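You operate a simulated robot arm through the tools that you are given. There is no shell and no other tool. Be economical: measure what you need, move in short steps, check, and stop when the job is done.

You are at the controls of a simulated robot arm. One attempt, no reset.

JOB
Take the white wax ring and put it on the top of the large brown box. Take the pink paper tube and put it on the top of the low steel table. Take the yellow ring on the grey-top table and put it away on the top of the grey table. Put the brown brush on top of the blue filter cartridge. Take the purple cone and put it on the grey-top table. Take the wooden brush on the top of the low brown box left of the aisle and put it away on the long part of the grey ledge. Shut the blue flap 56. The order is free. Set down upright: purple cone.

It is judged by the outcome, as a careful person would: the job done as asked, and still so three seconds after it is handed in. It fails if anything else is knocked over, pushed out of place, dropped, spilled or broken.

ROBOT AND FRAMES
A 6-joint arm with a two-finger gripper on a trunk, on a base that drives. Base frame: it is fixed to the floor where the robot stands at the start and does not move with it; the origin is under the middle of the robot, x ahead of it, y to its left, z up; the surface under the hand at the start is at about z = 0.88. Units: m, rad, N and s.
With the tool pointing down near the work surface it reaches from about 0.28 to 0.72 m from the robot's upright axis, wherever it stands. Its first joint turns from -2.897 to 2.897 rad. Places, roughly: blue filter cartridge (6x6x13 cm) [-7, 1, 0.9]; blue flap 56 [0.9, -5.3, 1.3]; brown brush (6x4x5 cm) [-6.7, 1.2, 0.9]; grey-top table [-6.6, 1, 0.8]; long part of the grey ledge (15x154 cm) [0.9, -4.62, 0.68]; pink paper tube (10x3x4 cm) [-2.2, 0.4, 0.5]; purple cone (10x10x17 cm) [-8.8, 1.3, 0.9]; top of the grey table [-5.2, 4.1, 0.8]; top of the large brown box [-4.3, -0.4, 1]; top of the low steel table [-6.7, -1.3, 0.7]; white wax ring (4x4x3 cm) [0.5, 0.1, 0.9]; wooden brush (5x8x8 cm) [-2.3, 0.6, 0.5]; yellow ring (4x4x2 cm) [-6.1, 1, 0.9]. Payload 1.57 kg.
The TCP is the grasp point between the finger pads, 0.021 m short of the fingertips. In the tool frame z runs along the fingers and y along their closing line. Largest opening 0.07 m; the body of the gripper starts 0.05 m behind the TCP.
Orientation is told as [roll, pitch, yaw] about the base's x, y, z axes, in that order, counted from this pose: with the fingers straight down and closing along the base's y, the tool's x points along the base's -x, its y along +y and its z along -z.

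CONTROLS
- The arm moves only by the tool move_arm. Its argument "plan" is text: rows parted by semicolons, each of 7 numbers parted by spaces: the shift along the tool's x, y, z in m, then the turn, a rotation vector about the tool's x, y, z in rad, then the gripper command, from -1 (fully open) to 1 (shut), values between in proportion. In form: x y z rx ry rz jaw; .... A call has 1 to 20 rows; each row shifts and turns the commanded pose from where the row before left it, along the tool's axes as they then stand. Each row takes 0.2 s and may step no farther than 0.05 m and 0.15 rad from the row before; otherwise, or with a gripper value out of range, the whole call is refused. A pose out of reach is approached as far as the arm can. The call stops where the force on the tool passes 40 N (or 10 N more than at its start, if that is more) or the arm is blocked; 0.2 s more then pass. Each finger halts on what it meets, pressing with about 30 N; the grip force reading is that of the motor and also rises with nothing between the fingers. The clock runs only during rows and for 0.2 s after the last one: add rows that do not move to give the fingers time. The reply holds the time, the measured pose of the TCP, the force on the tool along the base axes, the opening and the grip force, in the units named above and with some noise, with the torque about the TCP (base axes, N m) and any sound that the robot's microphone picked up.
- Cameras (640 x 400 px; columns grow to the right, rows downward): "scene" is now at [0.0258, 0.1393, 1.494]; the picture's right is [-0.16, -0.99, 0.00], its down [-0.71, 0.12, -0.70] and it looks along [0.69, -0.12, -0.72] (base axes); focal length 254 px, centre (320, 200). "wrist" rides on the gripper at [0.079, 0.004, -0.081] in the tool frame; the picture's right is [-0.05, 1.00, 0.00], its down [-0.67, -0.04, -0.74] and it looks along [-0.74, -0.04, 0.67] (tool axes); focal length 256 px, centre (320, 200). There is no depth. A picture from a camera that has moved, and an enlarged one, comes with that camera's place and axes in the base frame and with its lens. The place of the scene camera against the robot may be out by one fixed shift of up to 0.012 m in any direction.
- get_image(camera): a new picture of that camera. It takes no simulated time.
- drive_base(legs): drives the robot by 1 to 6 legs, each [ahead, left, turn to the left] in m, m and rad, along the robot's own axes; the way and the turn of a leg run together, so that a leg with both is an arc; at most 1.5 m and 3.142 rad a leg. The arm and the cameras ride along, it lands a little off, and it stops where it bumps. It gives what a move gives.
- turn_head(pan, tilt): turns the head with the scene camera to pan (to the left, within 2.705 rad either way) and tilt (down, from -0.506 to 1.204), counted from straight ahead of the robot. It gives what a move gives.
- enlarge(camera, box): a new picture of the part [left, top, right, bottom] of that camera's present view, enlarged. It takes no simulated time.
- hand_in(): hands the job in; it is judged then, once.

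Work in short steps. Places have to be worked out from the pictures, the camera data and where the tool is seen: move nearer, look again, correct. Check each grasp and each placing, and mend what went wrong. You have 196 turns and 174 pictures in all, those below and enlarged ones among them. Open the gripper and draw the arm clear of the work before you hand the job in, unless the task says otherwise; then end with one line.

The tools are called after "Emit:" by a JSON object that holds its "method" and its "body". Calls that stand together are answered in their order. move_arm: Moves the arm, as the interface text tells. Its arguments: {"type":"object","properties":{"plan":{"type":"string"}},"required":["plan"]} The other tools are called the same way: drive_base (legs) drives the base; turn_head (pan, tilt) turns the head that bears the scene camera; get_image (camera) takes a picture; enlarge (camera, box) takes an enlarged picture of a part of a camera's view; hand_in () hands the job in.

At the start:

```text
time_s: 0.0
tcp_pos: [0.4018, -0.0093, 1.1144]
tool_rot: [0.0, 0.0, 0.0]
contact_force: [-0.7, 0.3, 0.5]
ft_torque: [0.04, -0.02, -0.01]
width: 0.0699
gripper_force: 0.1
robot x, y, heading: [-0.0009, -0.0006, -0.002]
head pan, tilt: [-0.166, 0.799]
```

scene: 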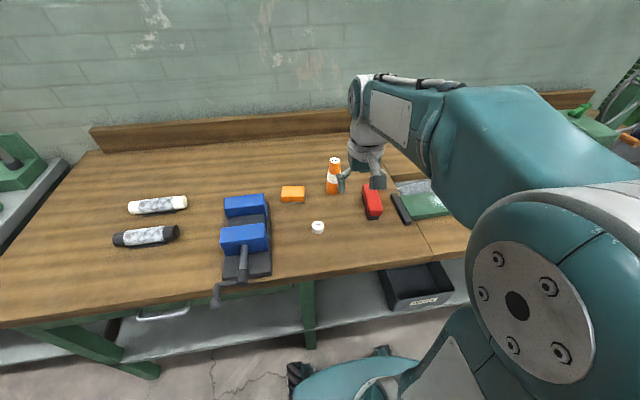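
wrist: 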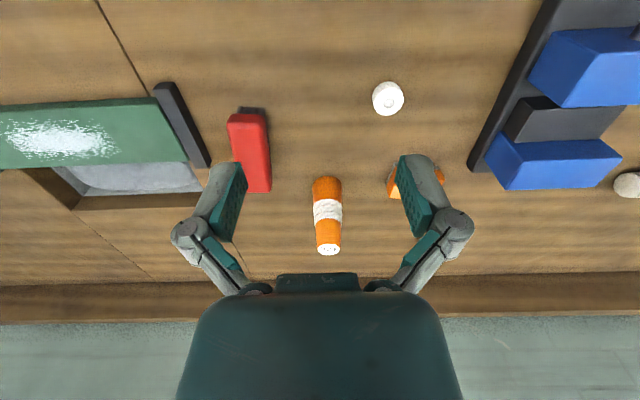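

The ring is at about (0.48, 0.068), from both pictures. I move above it and look again.

Emit:
{"method": "move_arm", "body": {"plan": "-0.026 0.026 0.036 0 0 0 -1; -0.026 0.026 0.036 0 0 0 -1; -0.026 0.025 0.036 0 0 0 -1; 0 0 0 0 0 0 -1"}}

Emit:
{"method": "get_image", "body": {"camera": "wrist"}}

```text
refused: row 1 steps farther than a row can; nothing moved
```

```text
171 pictures are left
camera wrist: at [0.322, -0.0052, 1.1961], right [0.05, 1.0, 0.0], down [0.67, -0.04, 0.74], along [0.74, -0.04, -0.67], focal length 256 px, centre (320, 200)
```

wrist: 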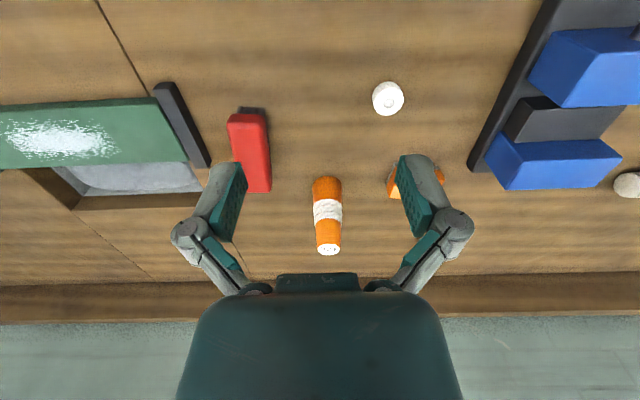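

The step was a hair too long, so I use smaller rows.

Emit:
{"method": "move_arm", "body": {"plan": "-0.02 0.019 0.027 0 0 0 -1; -0.02 0.019 0.027 0 0 0 -1; -0.02 0.019 0.027 0 0 0 -1; -0.018 0.02 0.027 0 0 0 -1; 0 0 0 0 0 0 -1"}}

Emit:
{"method": "get_image", "body": {"camera": "wrist"}}

```text
time_s: 1.2
tcp_pos: [0.4811, 0.067, 1.0052]
tool_rot: [-0.003, -0.002, 0.001]
contact_force: [0.1, -0.3, -0.6]
ft_torque: [-0.01, 0.02, -0.01]
width: 0.0698
gripper_force: 0.1
robot x, y, heading: [0.0, 0.0026, -0.002]
head pan, tilt: [-0.166, 0.799]
```

```text
170 pictures are left
camera wrist: at [0.4013, 0.0716, 1.088], right [0.05, 1.0, 0.0], down [0.67, -0.03, 0.74], along [0.74, -0.04, -0.67], focal length 256 px, centre (320, 200)
```

wrist: 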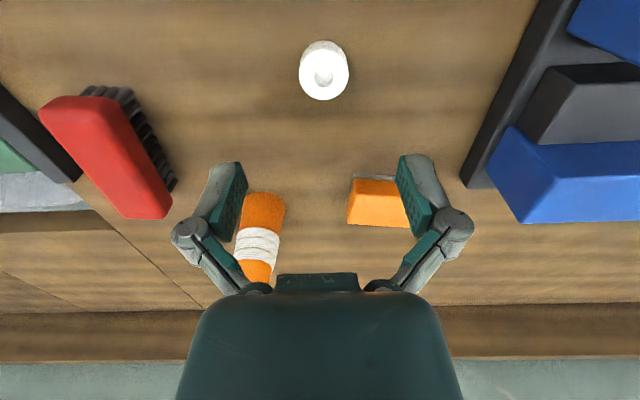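

The ring is at (0.475, 0.069), so I descend onto it and close.

Emit:
{"method": "move_arm", "body": {"plan": "0.006 0.002 0.035 0 0 0 -1; 0 0 0.035 0 0 0 -1; 0 0 0.031 0 0 0 -1; 0 0 0 0 0 0 -1; 0 0 0 0 0 0 1; 0 0 0 0 0 0 1; 0 0 0 0 0 0 1"}}

Emit:
{"method": "get_image", "body": {"camera": "wrist"}}

```text
time_s: 2.8
tcp_pos: [0.4742, 0.0694, 0.905]
tool_rot: [0.001, -0.002, 0.001]
contact_force: [1.0, 0.8, 10.0]
ft_torque: [0.01, -0.05, -0.01]
width: 0.0338
gripper_force: 29.4
robot x, y, heading: [-0.0001, 0.0021, 0.003]
head pan, tilt: [-0.166, 0.799]
```

```text
169 pictures are left
camera wrist: at [0.3938, 0.0735, 0.9875], right [0.05, 1.0, 0.0], down [0.67, -0.03, 0.75], along [0.74, -0.04, -0.67], focal length 256 px, centre (320, 200)
```

wrist: 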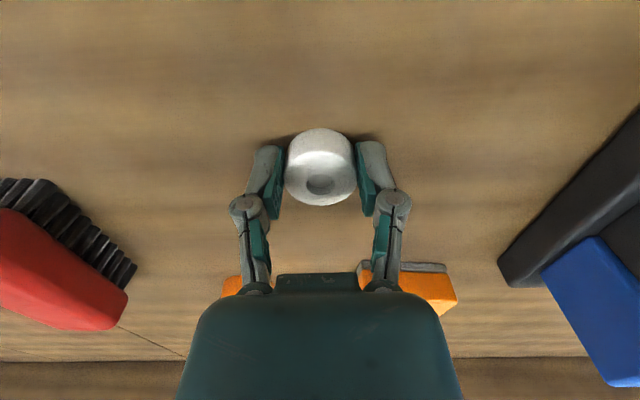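

Ring gripped (0.034 m). I lift it, pull in, and turn the head to survey the way behind.

Emit:
{"method": "move_arm", "body": {"plan": "0 0 -0.04 0 0 0 1; 0 0 -0.045 0 0 0 1; 0 0 -0.045 0 0 0 1; 0.02 0 -0.04 0 0 0 1; 0.025 -0.02 -0.035 0 0 0 1; 0.025 -0.02 -0.03 0 0 0 1; 0.025 -0.03 0 0 0 0 1; 0 0 0 0 0 0 1"}}

Emit:
{"method": "turn_head", "body": {"pan": 2.6, "tilt": 0.3}}

Emit:
{"method": "get_image", "body": {"camera": "scene"}}

Emit:
{"method": "turn_head", "body": {"pan": -2.6, "tilt": 0.3}}

Emit:
{"method": "get_image", "body": {"camera": "scene"}}

```text
time_s: 4.6
tcp_pos: [0.3786, -0.0021, 1.1404]
tool_rot: [0.001, 0.001, -0.001]
contact_force: [0.6, 0.4, -0.2]
ft_torque: [0.0, 0.0, 0.01]
width: 0.0337
gripper_force: 30.1
robot x, y, heading: [0.0004, -0.0006, 0.0]
head pan, tilt: [-0.166, 0.799]
```

```text
time_s: 7.0
tcp_pos: [0.3779, -0.0013, 1.1392]
tool_rot: [-0.001, 0.0, 0.001]
contact_force: [-0.3, -0.2, 0.0]
ft_torque: [0.0, -0.05, -0.03]
width: 0.0337
gripper_force: 29.8
robot x, y, heading: [0.0009, 0.0003, -0.001]
head pan, tilt: [2.601, 0.3]
```

```text
168 pictures are left
camera scene: at [-0.1339, 0.2007, 1.5385], right [0.52, 0.86, 0.0], down [0.25, -0.15, -0.96], along [-0.82, 0.49, -0.3], focal length 254 px, centre (320, 200)
```

scene: 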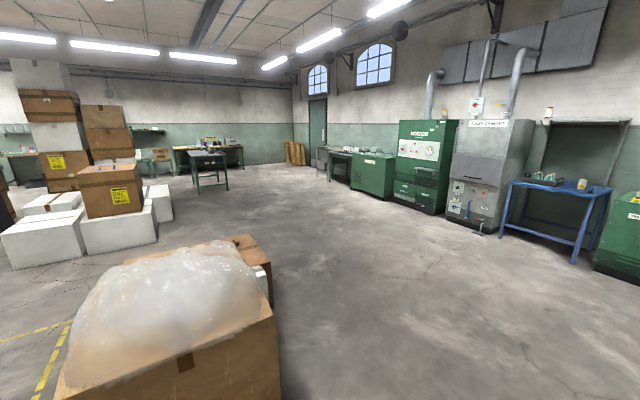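

```text
time_s: 11.1
tcp_pos: [0.378, -0.0023, 1.139]
tool_rot: [0.001, 0.0, 0.001]
contact_force: [0.6, -0.3, -0.1]
ft_torque: [0.02, 0.02, -0.02]
width: 0.0336
gripper_force: 30.2
robot x, y, heading: [0.002, -0.0005, 0.0]
head pan, tilt: [-2.601, 0.3]
```

```text
167 pictures are left
camera scene: at [-0.1339, 0.1045, 1.5386], right [-0.52, 0.86, 0.0], down [0.25, 0.15, -0.96], along [-0.82, -0.49, -0.29], focal length 254 px, centre (320, 200)
```

scene: 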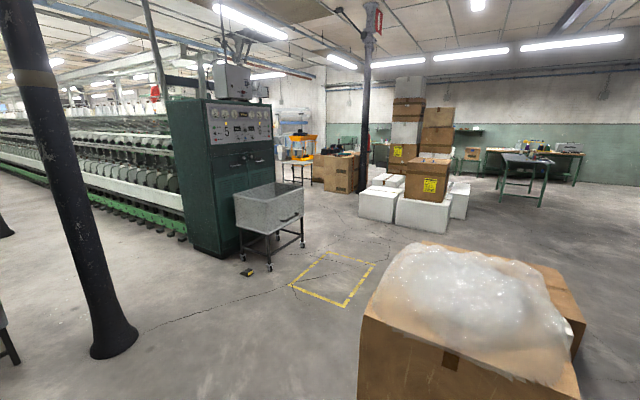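

Ring is held. A box with bubble wrap stands right behind; the floor to the left is open. I drive out to the left and turn round.

Emit:
{"method": "drive_base", "body": {"legs": [[-0.3, 0, 0], [0, 1.4, 0], [0, 0, 3.0]]}}

Emit:
{"method": "turn_head", "body": {"pan": 0.3, "tilt": 0.4}}

Emit:
{"method": "get_image", "body": {"camera": "scene"}}

```text
time_s: 26.7
tcp_pos: [-0.6612, 1.4454, 1.1387]
tool_rot: [-0.001, 0.0, 2.994]
contact_force: [0.1, -0.4, 0.0]
ft_torque: [0.0, -0.03, -0.01]
width: 0.0334
gripper_force: 30.0
robot x, y, heading: [-0.2851, 1.3837, 2.998]
head pan, tilt: [-2.601, 0.3]
```

```text
time_s: 29.3
tcp_pos: [-0.6625, 1.4441, 1.1399]
tool_rot: [-0.001, 0.0, 2.992]
contact_force: [-0.8, 0.3, 0.3]
ft_torque: [-0.03, -0.02, 0.0]
width: 0.0336
gripper_force: 30.2
robot x, y, heading: [-0.2843, 1.3875, 2.99]
head pan, tilt: [0.3, 0.4]
```

```text
166 pictures are left
camera scene: at [-0.3378, 1.2088, 1.5291], right [-0.15, 0.99, 0.0], down [0.39, 0.06, -0.92], along [-0.91, -0.14, -0.39], focal length 254 px, centre (320, 200)
```

scene: 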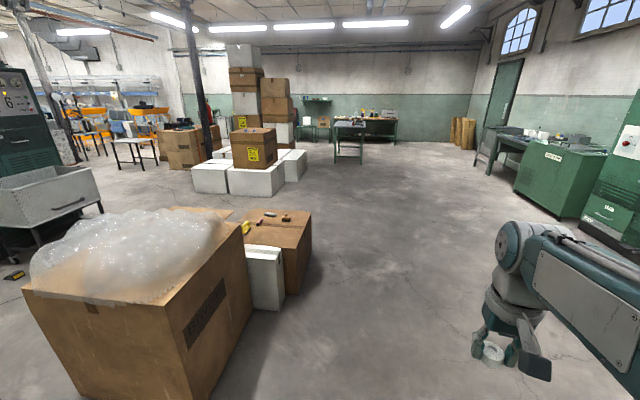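

Good overview; I enlarge the low brown box and the large brown box.

Emit:
{"method": "enlarge", "body": {"camera": "scene", "box": [220, 190, 340, 265]}}

Emit:
{"method": "enlarge", "body": {"camera": "scene", "box": [180, 90, 420, 240]}}

```text
5.33 times, centred on (280, 228) of scene
camera zoom: at [-0.3378, 1.2088, 1.5291], right [-0.15, 0.99, 0.0], down [0.39, 0.06, -0.92], along [-0.91, -0.14, -0.39], focal length 1352 px, centre (533, 53)
```

zoom: 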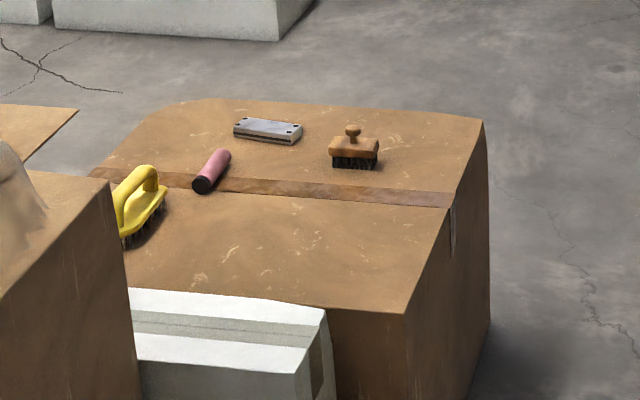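

```text
2.67 times, centred on (300, 165) of scene
camera zoom: at [-0.3378, 1.2088, 1.5291], right [-0.15, 0.99, 0.0], down [0.39, 0.06, -0.92], along [-0.91, -0.14, -0.39], focal length 676 px, centre (373, 293)
```

zoom: 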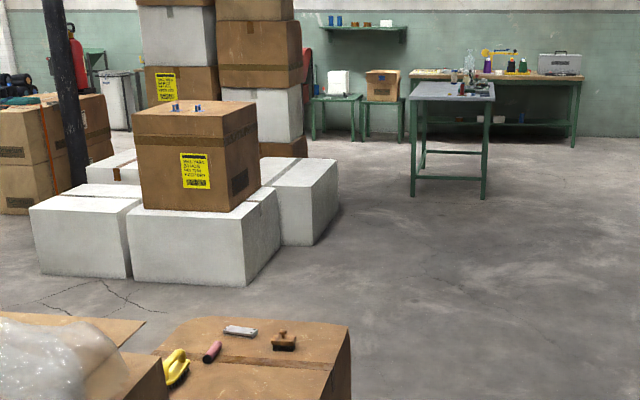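

The low box holds tube and brush. Now I drive along the aisle toward the large brown box and look again.

Emit:
{"method": "drive_base", "body": {"legs": [[0, 0, 0.15], [1.5, 0, 0], [1.4, 0, 0], [0.6, 0.3, 0.3]]}}

Emit:
{"method": "turn_head", "body": {"pan": 0.5, "tilt": 0.6}}

Emit:
{"method": "get_image", "body": {"camera": "scene"}}

```text
time_s: 47.2
tcp_pos: [-4.1066, 0.9609, 1.1392]
tool_rot: [-0.001, 0.0, -2.881]
contact_force: [-0.7, 0.0, -0.5]
ft_torque: [-0.03, 0.02, 0.03]
width: 0.0336
gripper_force: 30.8
robot x, y, heading: [-3.7405, 1.0564, -2.879]
head pan, tilt: [0.3, 0.4]
```

```text
time_s: 47.9
tcp_pos: [-4.106, 0.9594, 1.1395]
tool_rot: [-0.002, 0.001, -2.88]
contact_force: [1.2, 0.0, -0.6]
ft_torque: [0.03, -0.02, 0.0]
width: 0.0335
gripper_force: 29.5
robot x, y, heading: [-3.7423, 1.0576, -2.879]
head pan, tilt: [0.499, 0.6]
```

```text
163 pictures are left
camera scene: at [-3.7013, 0.859, 1.5109], right [-0.69, 0.72, 0.0], down [0.41, 0.39, -0.82], along [-0.6, -0.57, -0.57], focal length 254 px, centre (320, 200)
```

scene: 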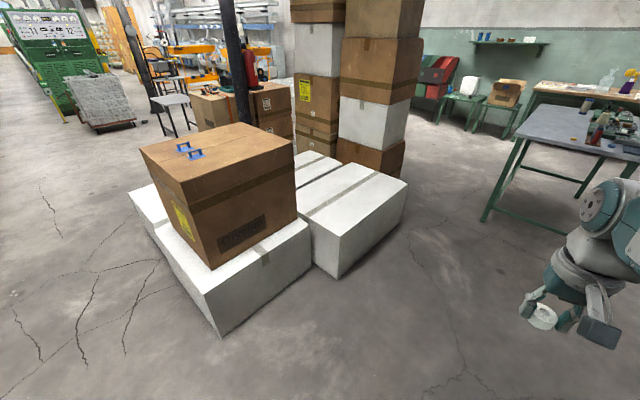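

The box top is about x −3.98…−4.58, y −0.2…−0.77, z≈0.95, with blue handles near (−4.15, −0.55). I check my base's footprint by looking down.

Emit:
{"method": "turn_head", "body": {"pan": 0.9, "tilt": 1.2}}

Emit:
{"method": "get_image", "body": {"camera": "scene"}}

```text
time_s: 48.9
tcp_pos: [-4.1059, 0.9594, 1.1389]
tool_rot: [-0.001, -0.001, -2.88]
contact_force: [0.0, 0.5, 0.5]
ft_torque: [-0.02, 0.01, -0.02]
width: 0.0336
gripper_force: 30.1
robot x, y, heading: [-3.7427, 1.0558, -2.88]
head pan, tilt: [0.901, 1.201]
```

```text
162 pictures are left
camera scene: at [-3.6596, 0.8688, 1.4664], right [-0.92, 0.4, 0.0], down [0.37, 0.86, -0.36], along [-0.14, -0.33, -0.93], focal length 254 px, centre (320, 200)
```

scene: 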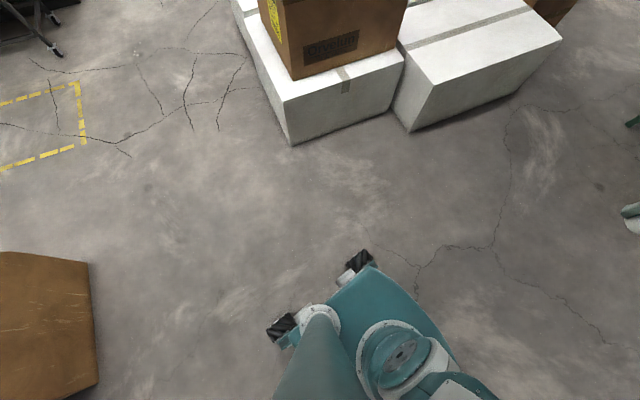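

Footprint is about ±0.33 by ±0.26 m. I turn to face the box and drive up to (−4.3, 0.38).

Emit:
{"method": "drive_base", "body": {"legs": [[0, 0, 1.309], [0, -0.56, 0], [0.67, 0, 0]]}}

Emit:
{"method": "turn_head", "body": {"pan": 0, "tilt": 0.8}}

Emit:
{"method": "get_image", "body": {"camera": "scene"}}

Emit:
{"method": "get_image", "body": {"camera": "wrist"}}

```text
time_s: 58.7
tcp_pos: [-4.3194, 0.0106, 1.1391]
tool_rot: [-0.002, -0.002, -1.587]
contact_force: [-0.7, 0.6, 0.3]
ft_torque: [0.01, 0.0, 0.03]
width: 0.0334
gripper_force: 29.7
robot x, y, heading: [-4.3089, 0.3892, -1.588]
head pan, tilt: [0.901, 1.201]
```

```text
time_s: 59.9
tcp_pos: [-4.3193, 0.0104, 1.1393]
tool_rot: [0.0, 0.0, -1.583]
contact_force: [0.1, 0.0, 0.3]
ft_torque: [-0.01, 0.02, -0.03]
width: 0.0336
gripper_force: 30.4
robot x, y, heading: [-4.3105, 0.3922, -1.584]
head pan, tilt: [0.0, 0.799]
```

```text
161 pictures are left
camera scene: at [-4.1522, 0.363, 1.494], right [-1.0, 0.01, 0.0], down [0.01, 0.72, -0.7], along [-0.01, -0.7, -0.72], focal length 254 px, centre (320, 200)
```

scene: 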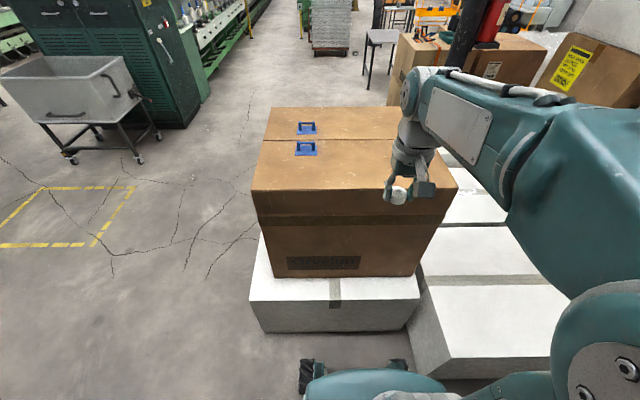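

```text
160 pictures are left
camera wrist: at [-4.3146, 0.0894, 1.2214], right [1.0, -0.07, 0.0], down [-0.04, -0.67, 0.74], along [-0.05, -0.74, -0.67], focal length 256 px, centre (320, 200)
```

wrist: 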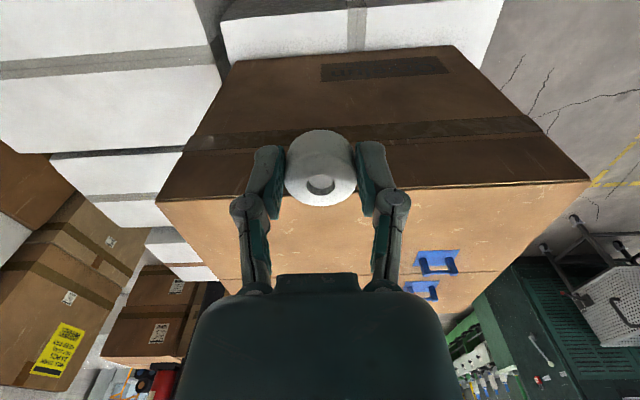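

I extend over the box to y≈−0.30 and lower partway, then check height.

Emit:
{"method": "move_arm", "body": {"plan": "-0.045 0 0 0 0 0 1; -0.045 0 0 0 0 0 1; -0.045 0 0 0 0 0 1; -0.045 0 0 0 0 0 1; -0.045 0 0 0 0 0 1; -0.045 0 0 0 0 0 1; -0.04 0 0.02 0 0 0 1; 0 0 0.04 0 0 0 1; 0 0 0.04 0 0 0 1; 0 0 0.03 0 0 0 1; 0 0 0 0 0 0 1"}}

Emit:
{"method": "get_image", "body": {"camera": "wrist"}}

Emit:
{"method": "get_image", "body": {"camera": "scene"}}

```text
time_s: 62.3
tcp_pos: [-4.3259, -0.2861, 1.0014]
tool_rot: [-0.002, -0.001, -1.588]
contact_force: [-0.5, -0.5, -0.3]
ft_torque: [-0.03, 0.04, 0.03]
width: 0.0335
gripper_force: 29.5
out of reach, approached as far as the arm can: row 7
robot x, y, heading: [-4.3147, 0.391, -1.587]
head pan, tilt: [0.0, 0.799]
```

```text
159 pictures are left
camera wrist: at [-4.3207, -0.208, 1.0846], right [1.0, -0.07, 0.0], down [-0.04, -0.67, 0.74], along [-0.05, -0.74, -0.67], focal length 256 px, centre (320, 200)
```

wrist: 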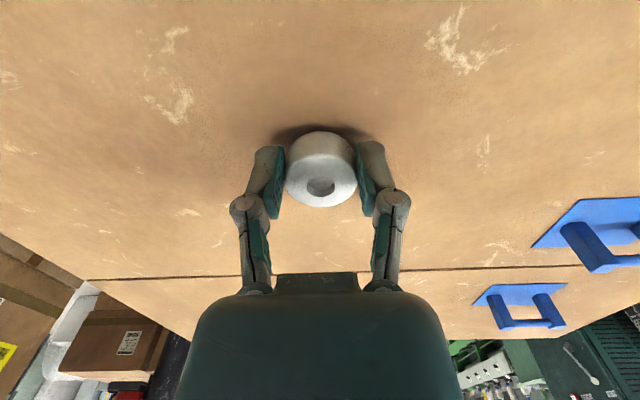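

```text
158 pictures are left
camera scene: at [-4.1523, 0.3613, 1.494], right [-1.0, 0.01, 0.0], down [0.01, 0.72, -0.7], along [-0.01, -0.7, -0.72], focal length 254 px, centre (320, 200)
```

scene: 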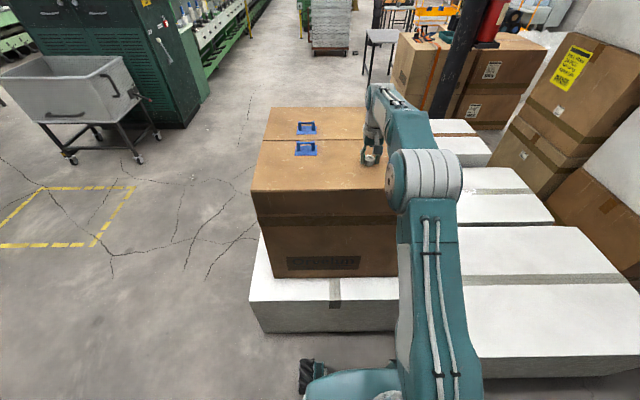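

Ring looks just above the cardboard; I lower slowly, watching force.

Emit:
{"method": "move_arm", "body": {"plan": "0 0 0.007 0 0 0 1; 0 0 0.007 0 0 0 1; 0 0 0.006 0 0 0 1; 0 0 0 0 0 0 1"}}

Emit:
{"method": "enlarge", "body": {"camera": "wrist", "box": [220, 100, 420, 225]}}

```text
time_s: 63.1
tcp_pos: [-4.3244, -0.2883, 0.9904]
tool_rot: [-0.001, -0.01, -1.588]
contact_force: [-0.5, 6.6, 10.8]
ft_torque: [0.16, -0.04, 0.03]
width: 0.0339
gripper_force: 29.7
robot x, y, heading: [-4.3112, 0.3885, -1.58]
head pan, tilt: [0.0, 0.799]
stopped in row 4: the force on the tool passed its limit at 42 N (the readings are from after the stop); the commanded pose is now the measured one
```

```text
3.20 times, centred on (320, 162) of wrist
camera zoom: at [-4.3204, -0.208, 1.0707], right [1.0, -0.07, 0.0], down [-0.04, -0.66, 0.75], along [-0.05, -0.75, -0.66], focal length 819 px, centre (320, 320)
```

zoom: 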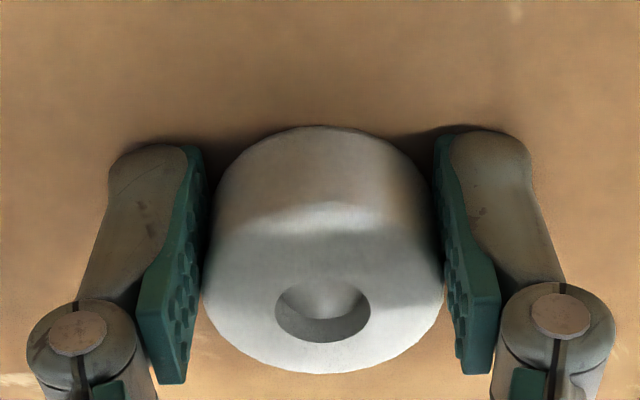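

Contact; the ring sits on the top. I open and lift straight up.

Emit:
{"method": "move_arm", "body": {"plan": "0 0 0 0 0 0 0.3; 0 0 0 0 0 0 -0.3; 0 0 0 0 0 0 -1; 0 0 0 0 0 0 -1; 0 0 -0.03 0 0 0 -1; 0 0 -0.04 0 0 0 -1; 0.03 0 -0.04 0 0 0 -1; 0.04 0 0 0 0 0 -1; 0.04 0 0 0 0 0 -1; 0.04 0 0 0 0 0 -1; 0.04 0 0 0 0 0 -1; 0.04 0 0 0 0 0 -1; 0.04 0 0 0 0 0 -1"}}

Emit:
{"method": "get_image", "body": {"camera": "wrist"}}

Emit:
{"method": "get_image", "body": {"camera": "scene"}}

```text
time_s: 66.0
tcp_pos: [-4.3215, -0.0171, 1.095]
tool_rot: [-0.001, -0.009, -1.588]
contact_force: [0.9, 0.3, 0.1]
ft_torque: [0.04, -0.02, 0.0]
width: 0.0697
gripper_force: 0.1
robot x, y, heading: [-4.3105, 0.3908, -1.584]
head pan, tilt: [0.0, 0.799]
```

```text
156 pictures are left
camera wrist: at [-4.316, 0.0633, 1.1767], right [1.0, -0.07, 0.0], down [-0.04, -0.66, 0.75], along [-0.05, -0.75, -0.66], focal length 256 px, centre (320, 200)
```

wrist: 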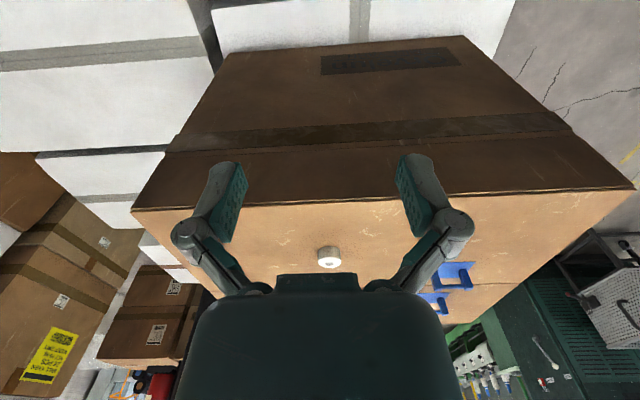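

```text
155 pictures are left
camera scene: at [-4.1523, 0.3628, 1.4941], right [-1.0, 0.01, 0.0], down [0.01, 0.72, -0.7], along [-0.01, -0.7, -0.72], focal length 254 px, centre (320, 200)
```

scene: 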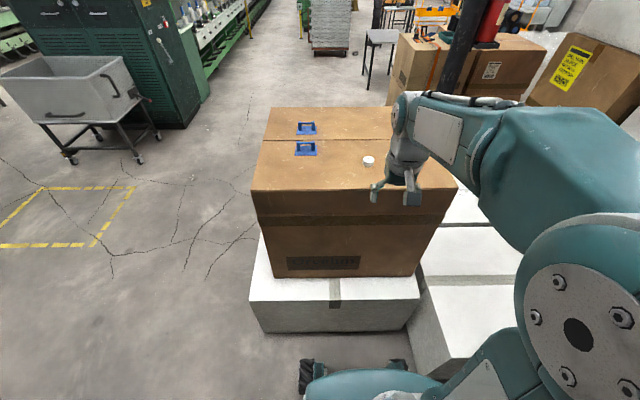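

The ring rests on the box. Next the pink tube: I drive to the low box's far (−x) side, standing side-on.

Emit:
{"method": "drive_base", "body": {"legs": [[-0.6, 0, 0], [0, 1.1, 0], [0, 0, 3.141], [-0.55, 0, 0]]}}

Emit:
{"method": "turn_head", "body": {"pan": -1.5, "tilt": 0.8}}

Emit:
{"method": "get_image", "body": {"camera": "scene"}}

```text
time_s: 84.6
tcp_pos: [-3.214, 0.8374, 1.0947]
tool_rot: [-0.003, -0.011, 1.515]
contact_force: [0.0, 0.2, 0.1]
ft_torque: [-0.02, -0.02, -0.01]
width: 0.0698
gripper_force: 0.1
robot x, y, heading: [-3.2345, 0.4347, 1.523]
head pan, tilt: [0.0, 0.799]
```

```text
time_s: 86.2
tcp_pos: [-3.2128, 0.8387, 1.0956]
tool_rot: [-0.002, -0.011, 1.518]
contact_force: [0.5, 0.2, -1.1]
ft_torque: [-0.01, 0.01, -0.01]
width: 0.0698
gripper_force: 0.1
robot x, y, heading: [-3.2369, 0.4304, 1.523]
head pan, tilt: [-1.499, 0.799]
```

```text
154 pictures are left
camera scene: at [-3.3094, 0.3806, 1.4942], right [0.02, -1.0, 0.0], down [-0.72, -0.01, -0.7], along [0.7, 0.01, -0.72], focal length 254 px, centre (320, 200)
```

scene: 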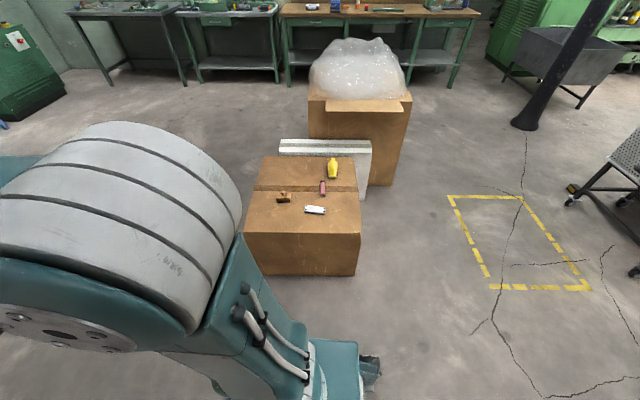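

Box's near edge is at x≈−2.54. I strafe right to stand beside it.

Emit:
{"method": "drive_base", "body": {"legs": [[0, -0.36, 0.045]]}}

Emit:
{"method": "get_image", "body": {"camera": "scene"}}

```text
time_s: 88.5
tcp_pos: [-2.8777, 0.828, 1.0938]
tool_rot: [-0.002, -0.011, 1.562]
contact_force: [0.0, -0.8, -0.1]
ft_torque: [-0.02, -0.04, -0.02]
width: 0.0701
gripper_force: 0.0
robot x, y, heading: [-2.8805, 0.4207, 1.561]
head pan, tilt: [-1.499, 0.799]
```

```text
153 pictures are left
camera scene: at [-2.9556, 0.3662, 1.494], right [0.06, -1.0, 0.0], down [-0.71, -0.05, -0.7], along [0.7, 0.04, -0.71], focal length 254 px, centre (320, 200)
```

scene: 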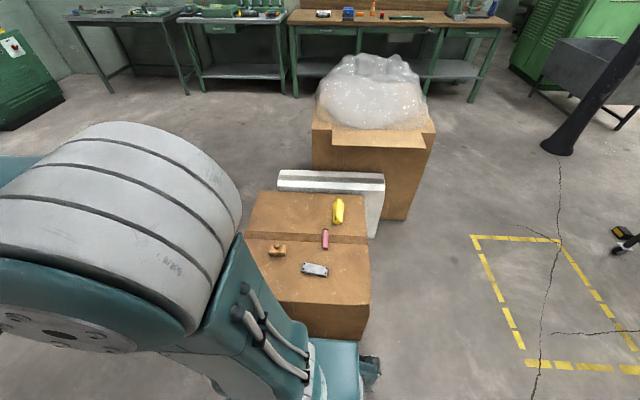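

Tube at about (−2.24, 0.38), brush at (−2.30, 0.60). I swing the arm 90° to the right over the box.

Emit:
{"method": "move_arm", "body": {"plan": "0.003 -0.049 0 0 0 0.12 -1; 0.003 -0.049 0 0 0 0.12 -1; 0.003 -0.049 0 0 0 0.12 -1; 0.003 -0.049 0 0 0 0.12 -1; 0.003 -0.049 0 0 0 0.12 -1; 0.003 -0.049 0 0 0 0.12 -1; 0.003 -0.049 0 0 0 0.12 -1; 0.003 -0.049 0 0 0 0.12 -1; 0.003 -0.049 0 0 0 0.12 -1; 0.003 -0.049 0 0 0 0.12 -1; 0.003 -0.049 0 0 0 0.12 -1; 0.003 -0.049 0 0 0 0.12 -1; 0.003 -0.049 0 0 0 0.12 -1; -0.04 0 0.01 0 0 0 -1; -0.04 0 0.03 0 0 0 -1; -0.04 0 0.03 0 0 0 -1; 0 0 0.04 0 0 0 -1; 0 0 0.04 0 0 0 -1; 0 0 0 0 0 0 -1"}}

Emit:
{"method": "get_image", "body": {"camera": "wrist"}}

```text
time_s: 92.5
tcp_pos: [-2.3478, 0.4187, 0.9408]
tool_rot: [0.013, -0.001, 0.0]
contact_force: [0.3, 0.2, -0.9]
ft_torque: [0.0, 0.0, -0.01]
width: 0.0697
gripper_force: 0.1
robot x, y, heading: [-2.88, 0.417, 1.56]
head pan, tilt: [-1.499, 0.799]
```

```text
152 pictures are left
camera wrist: at [-2.4293, 0.4229, 1.0232], right [0.05, 1.0, 0.01], down [0.67, -0.04, 0.74], along [0.74, -0.03, -0.67], focal length 256 px, centre (320, 200)
```

wrist: 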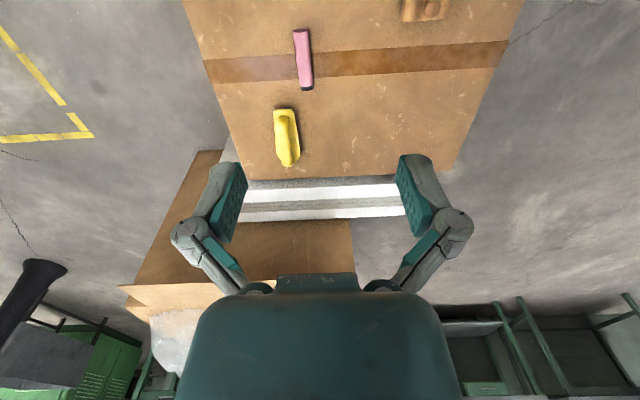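

Tube centre is at (−2.25, 0.388), axis along x. I move over it and descend partway.

Emit:
{"method": "move_arm", "body": {"plan": "-0.025 -0.008 0.04 0 0 0 -1; -0.025 -0.008 0.04 0 0 0 -1; -0.025 -0.008 0.04 0 0 0 -1; -0.023 -0.007 0.04 -0.013 0 0 -1; 0 0 0.045 0 0 0 -1; 0 0 0.045 0 0 0 -1; 0 0 0.045 0 0 0 -1; 0 0 0.045 0 0 0 -1; 0 0 0 0 0 0 -1"}}

Emit:
{"method": "get_image", "body": {"camera": "wrist"}}

Emit:
{"method": "get_image", "body": {"camera": "scene"}}

```text
time_s: 94.5
tcp_pos: [-2.2497, 0.3946, 0.598]
tool_rot: [0.025, 0.0, 0.0]
contact_force: [0.0, 0.6, -0.1]
ft_torque: [0.02, -0.01, -0.05]
width: 0.0699
gripper_force: 0.1
robot x, y, heading: [-2.8817, 0.4189, 1.56]
head pan, tilt: [-1.499, 0.799]
```

```text
151 pictures are left
camera wrist: at [-2.3303, 0.3977, 0.6809], right [0.05, 1.0, 0.02], down [0.67, -0.05, 0.74], along [0.74, -0.02, -0.67], focal length 256 px, centre (320, 200)
```

wrist: 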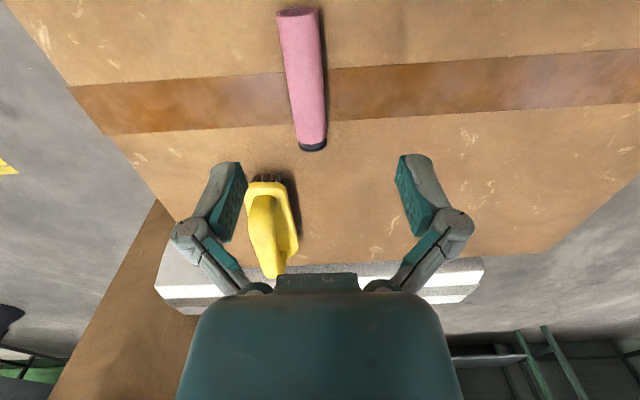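

```text
150 pictures are left
camera scene: at [-2.9474, 0.3649, 1.4943], right [0.06, -1.0, 0.0], down [-0.72, -0.04, -0.7], along [0.69, 0.04, -0.72], focal length 254 px, centre (320, 200)
```

scene: 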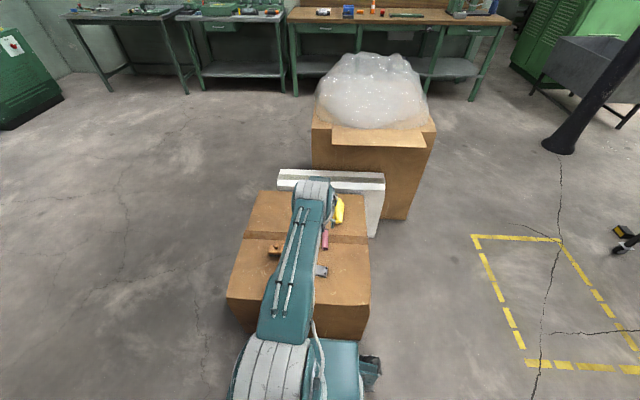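

Tube axis at z≈0.487, centre (−2.241, 0.387). I descend, grip and lift slightly.

Emit:
{"method": "move_arm", "body": {"plan": "-0.008 -0.007 0.03 0.025 0 0 -1; 0 0 0.035 0 0 0 -1; 0 0 0.025 0 0 0 -1; 0 0 0.012 0 0 0 -1; 0 0 0 0 0 0 -1; 0 0 0 0 0 0 1; 0 0 0 0 0 0 1; 0 0 0 0 0 0 1"}}

Emit:
{"method": "get_image", "body": {"camera": "wrist"}}

```text
time_s: 96.3
tcp_pos: [-2.2411, 0.3872, 0.4988]
tool_rot: [0.0, -0.004, 0.0]
contact_force: [1.6, 0.4, 15.1]
ft_torque: [-0.03, -0.05, 0.0]
width: 0.0061
gripper_force: 28.5
robot x, y, heading: [-2.8827, 0.4196, 1.562]
head pan, tilt: [-1.499, 0.799]
```

```text
149 pictures are left
camera wrist: at [-2.3221, 0.3909, 0.581], right [0.05, 1.0, 0.0], down [0.66, -0.04, 0.75], along [0.75, -0.04, -0.66], focal length 256 px, centre (320, 200)
```

wrist: 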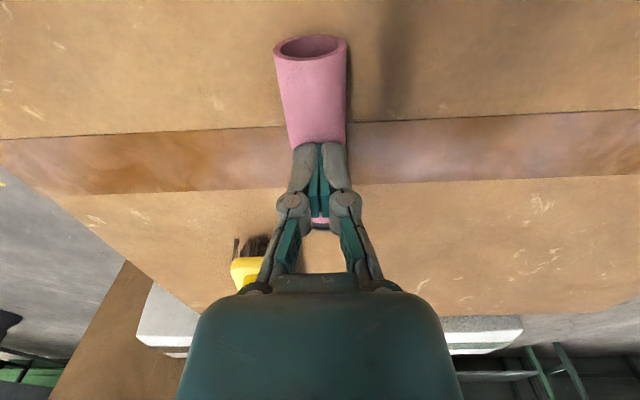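

The width is only 6 mm; I zoom in to see whether the fingers sit on top of the tube or squash it.

Emit:
{"method": "enlarge", "body": {"camera": "wrist", "box": [250, 20, 390, 250]}}

```text
1.74 times, centred on (320, 135) of wrist
camera zoom: at [-2.3221, 0.3909, 0.581], right [0.05, 1.0, 0.0], down [0.66, -0.04, 0.75], along [0.75, -0.04, -0.66], focal length 445 px, centre (320, 313)
```

zoom: 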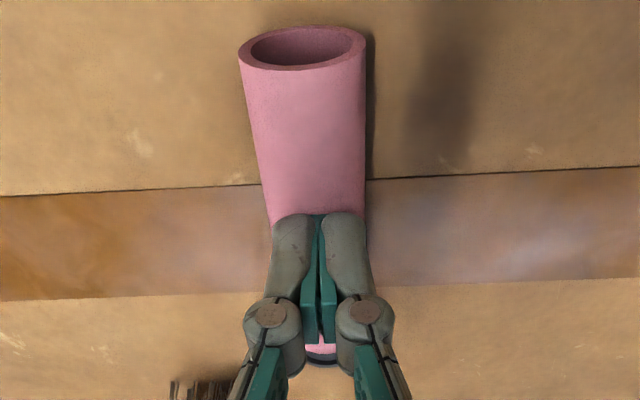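

The tips seem to rest on the tube's top, so the box top is lower (≈0.445). I rise, open, and go lower.

Emit:
{"method": "move_arm", "body": {"plan": "0 0 -0.015 0 0 0 1; 0 0 -0.015 0 0 0 1; 0 0 0 0 0 0 -1; 0 0 0 0 0 0 -1; 0 0 0 0 0 0 -1; 0 0 0 0 0 0 -1"}}

Emit:
{"method": "get_image", "body": {"camera": "wrist"}}

```text
time_s: 97.7
tcp_pos: [-2.2456, 0.3876, 0.5274]
tool_rot: [0.0, 0.0, 0.0]
contact_force: [-0.7, -0.4, 0.5]
ft_torque: [0.01, 0.02, 0.03]
width: 0.0699
gripper_force: 0.0
robot x, y, heading: [-2.8814, 0.4192, 1.563]
head pan, tilt: [-1.499, 0.799]
```

```text
147 pictures are left
camera wrist: at [-2.3241, 0.3922, 0.6097], right [0.05, 1.0, 0.0], down [0.67, -0.04, 0.74], along [0.74, -0.04, -0.67], focal length 256 px, centre (320, 200)
```

wrist: 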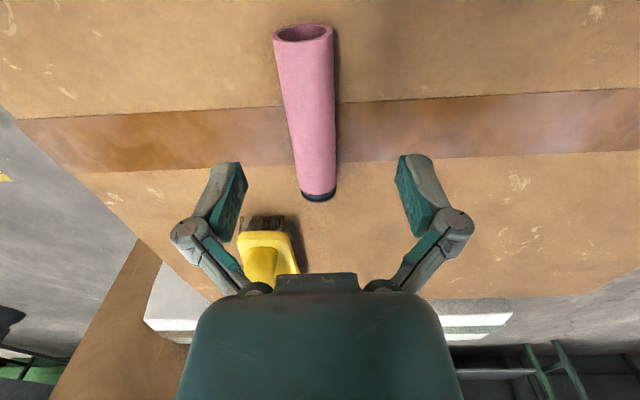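

Tube untouched; I descend lower and grip.

Emit:
{"method": "move_arm", "body": {"plan": "0 -0.005 0.02 0 0 0 -1; 0 0 0.02 0 0 0 -1; 0 0 0.015 0 0 0 -1; 0 0 0 0 0 0 -1; 0 0 0 0 0 0 1; 0 0 0 0 0 0 1; 0 0 0 0 0 0 1"}}

Emit:
{"method": "get_image", "body": {"camera": "wrist"}}

```text
time_s: 99.3
tcp_pos: [-2.2457, 0.3833, 0.4753]
tool_rot: [0.0, -0.001, 0.001]
contact_force: [1.5, -0.3, 6.8]
ft_torque: [-0.03, 0.05, 0.02]
width: 0.0276
gripper_force: 29.9
out of reach, approached as far as the arm can: row 3
robot x, y, heading: [-2.8822, 0.4187, 1.556]
head pan, tilt: [-1.499, 0.799]
```

```text
146 pictures are left
camera wrist: at [-2.3257, 0.387, 0.5573], right [0.05, 1.0, 0.0], down [0.67, -0.04, 0.75], along [0.74, -0.04, -0.67], focal length 256 px, centre (320, 200)
```

wrist: 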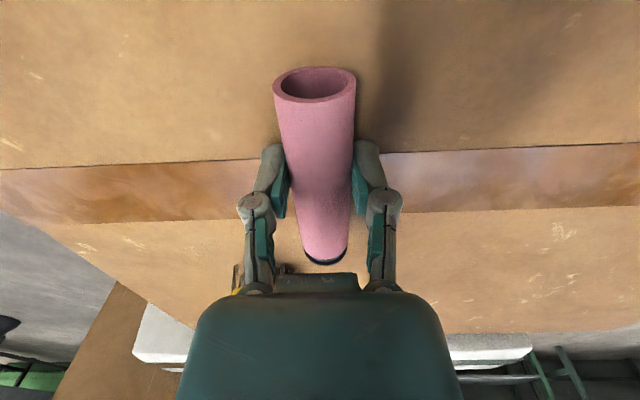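

Tube gripped at 28 mm. I lift it and draw in.

Emit:
{"method": "move_arm", "body": {"plan": "0 0 -0.03 0 0 0 1; 0 0 -0.045 0 0 0 1; 0 0 -0.045 0 0 0 1; 0 0 -0.045 0 0 0 1; 0 0 -0.045 0 0 0 1; 0.02 0 -0.045 0 0 0 1; 0.02 0 -0.045 0 0 0 1; 0.02 0 -0.045 0 0 0 1; 0.02 0 -0.045 0 0 0 1; 0.02 0 -0.045 0 0 0 1; 0.02 0 -0.045 0 0 0 1; 0.02 0 -0.045 0 0 0 1; 0.02 0 -0.045 0 0 0 1; 0.045 0 0 0 0 0 1; 0.045 0 0 0 0 0 1; 0 0 0 0 0 0 1"}}

Emit:
{"method": "get_image", "body": {"camera": "wrist"}}

```text
time_s: 102.7
tcp_pos: [-2.4951, 0.382, 1.0451]
tool_rot: [-0.002, -0.001, -0.001]
contact_force: [0.6, 0.1, 0.2]
ft_torque: [0.0, 0.02, -0.02]
width: 0.0281
gripper_force: 30.3
robot x, y, heading: [-2.8831, 0.4205, 1.562]
head pan, tilt: [-1.499, 0.799]
```

```text
145 pictures are left
camera wrist: at [-2.5758, 0.3864, 1.1268], right [0.05, 1.0, 0.0], down [0.67, -0.04, 0.74], along [0.74, -0.04, -0.67], focal length 256 px, centre (320, 200)
```

wrist: 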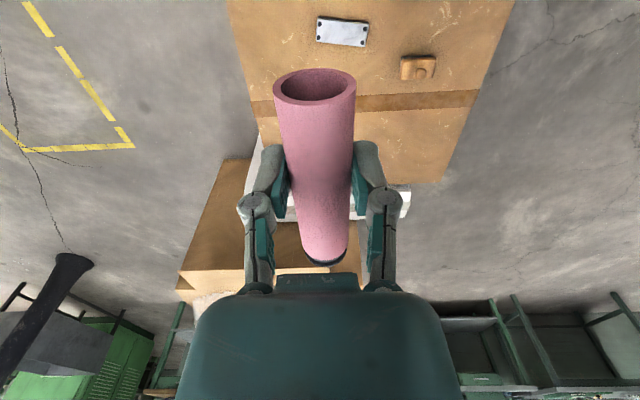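

Tube held. I swing the arm back to the front, then drive toward the gap before the grey-top table to find the low steel table.

Emit:
{"method": "move_arm", "body": {"plan": "0.003 0.0485 0 0 0 -0.125 1; 0.003 0.0485 0 0 0 -0.125 1; 0.003 0.0485 0 0 0 -0.125 1; 0.003 0.0485 0 0 0 -0.125 1; 0.003 0.0485 0 0 0 -0.125 1; 0.003 0.0485 0 0 0 -0.125 1; 0.003 0.0485 0 0 0 -0.125 1; 0.003 0.0485 0 0 0 -0.125 1; 0.003 0.0485 0 0 0 -0.125 1; 0.003 0.0485 0 0 0 -0.125 1; 0.003 0.0485 0 0 0 -0.125 1; 0.003 0.0485 0 0 0 -0.125 1; 0 0 0 0 0 0 1"}}

Emit:
{"method": "drive_base", "body": {"legs": [[0, 0.35, 0], [0.5, 0, 0], [0, 0, 1.58], [1.5, 0, 0], [0.4, 0.2, 0]]}}

Emit:
{"method": "turn_head", "body": {"pan": 0.4, "tilt": 0.5}}

Emit:
{"method": "get_image", "body": {"camera": "scene"}}

```text
time_s: 105.5
tcp_pos: [-2.8584, 0.7719, 1.0461]
tool_rot: [-0.002, 0.0, 1.501]
contact_force: [0.4, -0.8, 0.0]
ft_torque: [-0.02, 0.01, -0.01]
width: 0.0277
gripper_force: 29.9
robot x, y, heading: [-2.8785, 0.4184, 1.562]
head pan, tilt: [-1.499, 0.799]
```

```text
time_s: 123.3
tcp_pos: [-5.4734, 0.8269, 1.0464]
tool_rot: [0.0, 0.001, 3.043]
contact_force: [0.6, 0.0, 0.6]
ft_torque: [0.0, 0.0, 0.03]
width: 0.0276
gripper_force: 30.2
robot x, y, heading: [-5.1204, 0.7923, 3.099]
head pan, tilt: [-1.499, 0.799]
```

```text
time_s: 125.2
tcp_pos: [-5.4739, 0.8255, 1.0469]
tool_rot: [-0.002, 0.0, 3.045]
contact_force: [0.3, -0.4, 0.3]
ft_torque: [-0.01, -0.03, -0.03]
width: 0.028
gripper_force: 30.1
robot x, y, heading: [-5.1246, 0.7887, 3.103]
head pan, tilt: [0.4, 0.499]
```

```text
144 pictures are left
camera scene: at [-5.15, 0.6007, 1.52], right [-0.36, 0.93, 0.0], down [0.45, 0.17, -0.88], along [-0.82, -0.31, -0.48], focal length 254 px, centre (320, 200)
```

scene: 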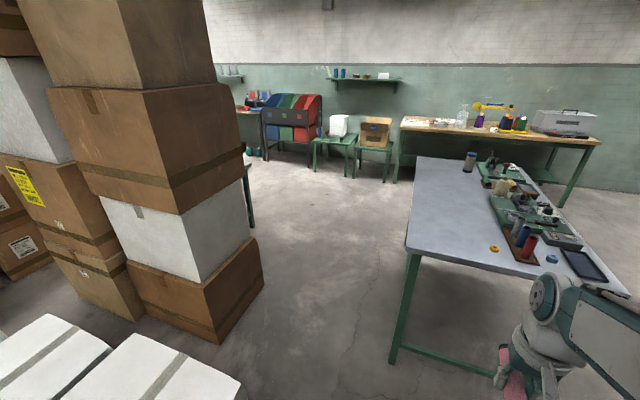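

I see a leg of the low steel table behind the stack at about (−6.98, −0.85). I pass the gap between the white box and the grey-top table diagonally.

Emit:
{"method": "drive_base", "body": {"legs": [[0, 0, 0.82], [0, -0.19, 0], [0.6, 0, 0]]}}

Emit:
{"method": "turn_head", "body": {"pan": 0.0, "tilt": 0.9}}

Emit:
{"method": "get_image", "body": {"camera": "scene"}}

```text
time_s: 131.9
tcp_pos: [-5.948, 0.261, 1.0456]
tool_rot: [-0.002, 0.001, -2.419]
contact_force: [0.4, 0.1, -0.8]
ft_torque: [0.0, 0.01, -0.02]
width: 0.0278
gripper_force: 30.2
robot x, y, heading: [-5.6865, 0.4946, -2.356]
head pan, tilt: [0.4, 0.499]
```

```text
time_s: 132.8
tcp_pos: [-5.9488, 0.2603, 1.045]
tool_rot: [-0.001, -0.001, -2.419]
contact_force: [1.1, 0.3, -0.1]
ft_torque: [0.0, 0.02, 0.0]
width: 0.0277
gripper_force: 30.0
robot x, y, heading: [-5.6837, 0.4928, -2.358]
head pan, tilt: [0.0, 0.901]
```

```text
143 pictures are left
camera scene: at [-5.5825, 0.3708, 1.4862], right [-0.71, 0.71, 0.0], down [0.55, 0.55, -0.62], along [-0.44, -0.44, -0.78], focal length 254 px, centre (320, 200)
```

scene: 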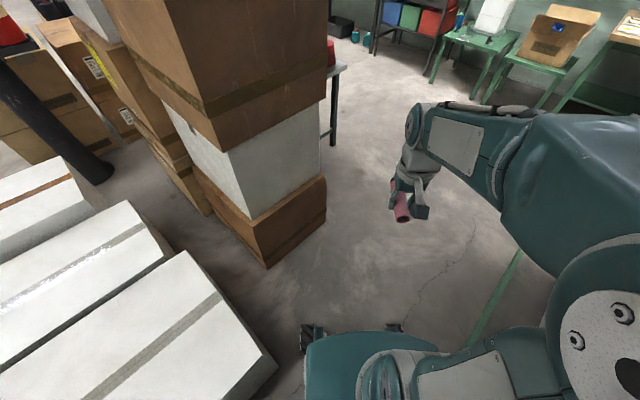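

Clearances look fine; I go on, turn right and drive along the gap.

Emit:
{"method": "drive_base", "body": {"legs": [[0.43, 0, 0], [0, 0, -0.785], [0.85, 0, 0]]}}

Emit:
{"method": "turn_head", "body": {"pan": 0.9, "tilt": 0.7}}

Emit:
{"method": "get_image", "body": {"camera": "scene"}}

```text
time_s: 141.6
tcp_pos: [-7.1861, 0.1934, 1.046]
tool_rot: [-0.003, 0.0, 3.097]
contact_force: [0.6, 0.8, -0.2]
ft_torque: [0.01, 0.01, 0.01]
width: 0.0277
gripper_force: 29.8
robot x, y, heading: [-6.8388, 0.1759, -3.13]
head pan, tilt: [0.0, 0.901]
```

```text
time_s: 142.8
tcp_pos: [-7.1873, 0.1947, 1.0459]
tool_rot: [-0.003, 0.0, 3.095]
contact_force: [-0.7, 0.8, 0.0]
ft_torque: [-0.01, -0.01, -0.02]
width: 0.0278
gripper_force: 29.8
robot x, y, heading: [-6.8348, 0.1786, -3.124]
head pan, tilt: [0.901, 0.7]
```

```text
142 pictures are left
camera scene: at [-6.8202, -0.0449, 1.5023], right [-0.79, 0.61, 0.0], down [0.39, 0.51, -0.76], along [-0.47, -0.61, -0.65], focal length 254 px, centre (320, 200)
```

scene: 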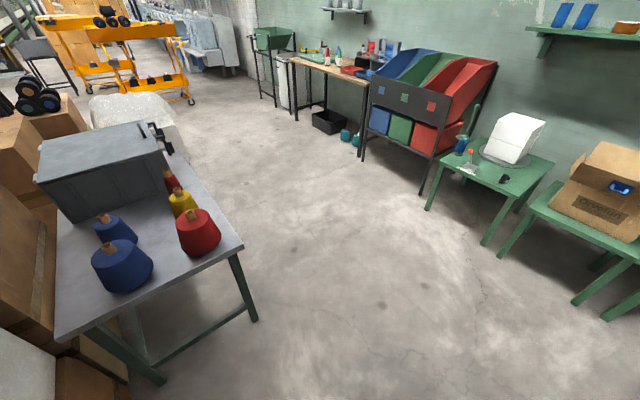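

The low steel table has a free lane between red and blue bobbins around x≈−6.70, y≈−0.9. I turn to face it and drive up.

Emit:
{"method": "drive_base", "body": {"legs": [[0, 0, 1.553], [0, 0.13, 0], [0.48, 0, 0]]}}

Emit:
{"method": "turn_head", "body": {"pan": 0, "tilt": 0.8}}

Emit:
{"method": "get_image", "body": {"camera": "scene"}}

Emit:
{"method": "get_image", "body": {"camera": "wrist"}}

```text
time_s: 150.2
tcp_pos: [-6.7335, -0.6459, 1.0466]
tool_rot: [-0.004, -0.001, -1.646]
contact_force: [-0.1, 0.5, 0.6]
ft_torque: [-0.01, 0.01, 0.01]
width: 0.0279
gripper_force: 29.8
robot x, y, heading: [-6.7111, -0.2956, -1.585]
head pan, tilt: [0.901, 0.7]
```

```text
time_s: 151.4
tcp_pos: [-6.7355, -0.6452, 1.0468]
tool_rot: [-0.002, -0.001, -1.646]
contact_force: [-0.5, 0.1, -0.5]
ft_torque: [-0.01, 0.0, -0.01]
width: 0.0281
gripper_force: 29.4
robot x, y, heading: [-6.7086, -0.2971, -1.58]
head pan, tilt: [0.0, 0.799]
```

```text
141 pictures are left
camera scene: at [-6.5496, -0.3204, 1.4941], right [-1.0, 0.01, 0.0], down [0.01, 0.72, -0.7], along [-0.01, -0.7, -0.72], focal length 254 px, centre (320, 200)
```

scene: 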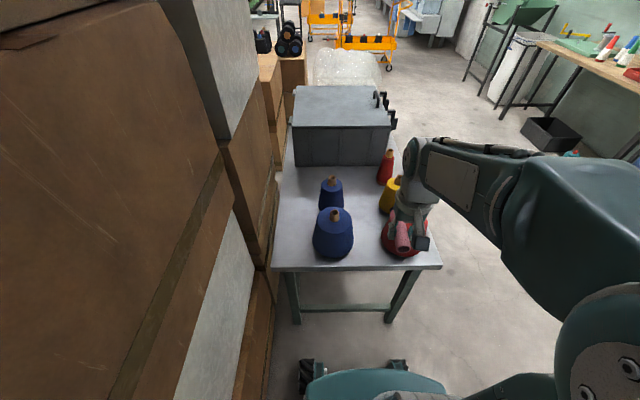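

```text
140 pictures are left
camera wrist: at [-6.7254, -0.5671, 1.1284], right [0.99, -0.13, 0.0], down [-0.08, -0.66, 0.74], along [-0.1, -0.74, -0.67], focal length 256 px, centre (320, 200)
```

wrist: 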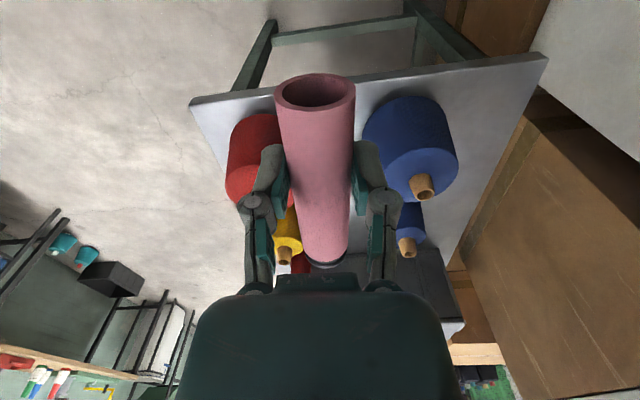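

The gap is tight in front but wider at y≈−1.0. I drive 6 cm nearer and move the tube above (−6.735, −1.0).

Emit:
{"method": "drive_base", "body": {"legs": [[0.06, 0, 0]]}}

Emit:
{"method": "move_arm", "body": {"plan": "-0.04 0 0 0 0 -0.075 1; -0.045 0 0 0 0 0 1; -0.045 0 0 0 0 0 1; -0.045 0 0 0 0 0 1; -0.045 0 0 0 0 0 1; -0.045 0 0 0 0 0 1; -0.02 0 0 0 0 0 1; 0 0 0.03 0 0 0 1; 0 0 0.03 0 0 0 1; 0 0 0 0 0 0 1"}}

Emit:
{"method": "get_image", "body": {"camera": "wrist"}}

Emit:
{"method": "get_image", "body": {"camera": "scene"}}

```text
time_s: 152.4
tcp_pos: [-6.7354, -0.7062, 1.0459]
tool_rot: [-0.002, 0.0, -1.646]
contact_force: [-0.4, -1.2, 0.0]
ft_torque: [-0.02, -0.02, 0.0]
width: 0.028
gripper_force: 29.8
robot x, y, heading: [-6.7106, -0.356, -1.579]
head pan, tilt: [0.0, 0.799]
```

```text
time_s: 154.6
tcp_pos: [-6.7394, -0.9918, 0.9851]
tool_rot: [-0.003, 0.002, -1.571]
contact_force: [0.1, -0.6, -0.9]
ft_torque: [0.0, -0.01, -0.01]
width: 0.0276
gripper_force: 29.9
robot x, y, heading: [-6.71, -0.3548, -1.587]
head pan, tilt: [0.0, 0.799]
```

```text
139 pictures are left
camera wrist: at [-6.7352, -0.9129, 1.0667], right [1.0, -0.05, 0.0], down [-0.03, -0.67, 0.74], along [-0.04, -0.74, -0.67], focal length 256 px, centre (320, 200)
```

wrist: 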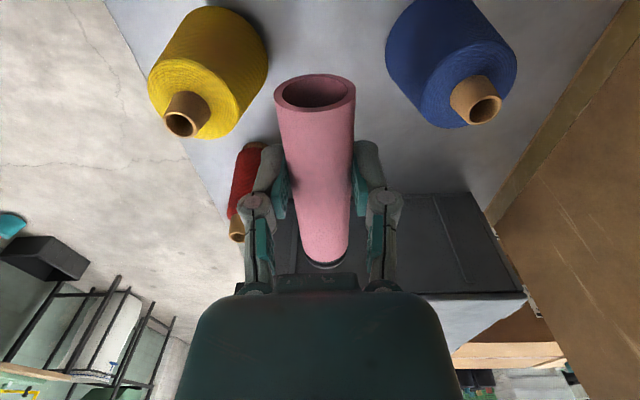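

```text
138 pictures are left
camera scene: at [-6.5506, -0.382, 1.4941], right [-1.0, 0.01, 0.0], down [0.01, 0.72, -0.7], along [-0.01, -0.7, -0.72], focal length 254 px, centre (320, 200)
```

scene: 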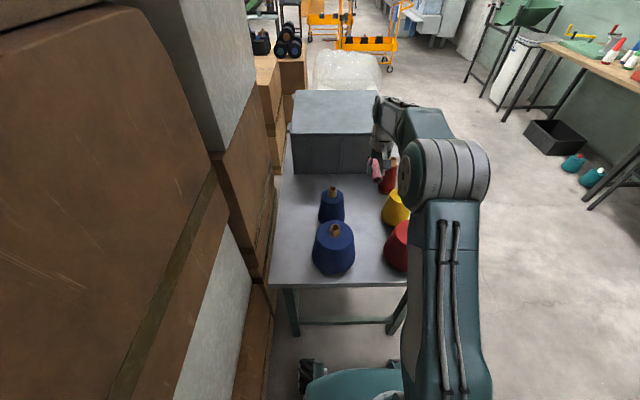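

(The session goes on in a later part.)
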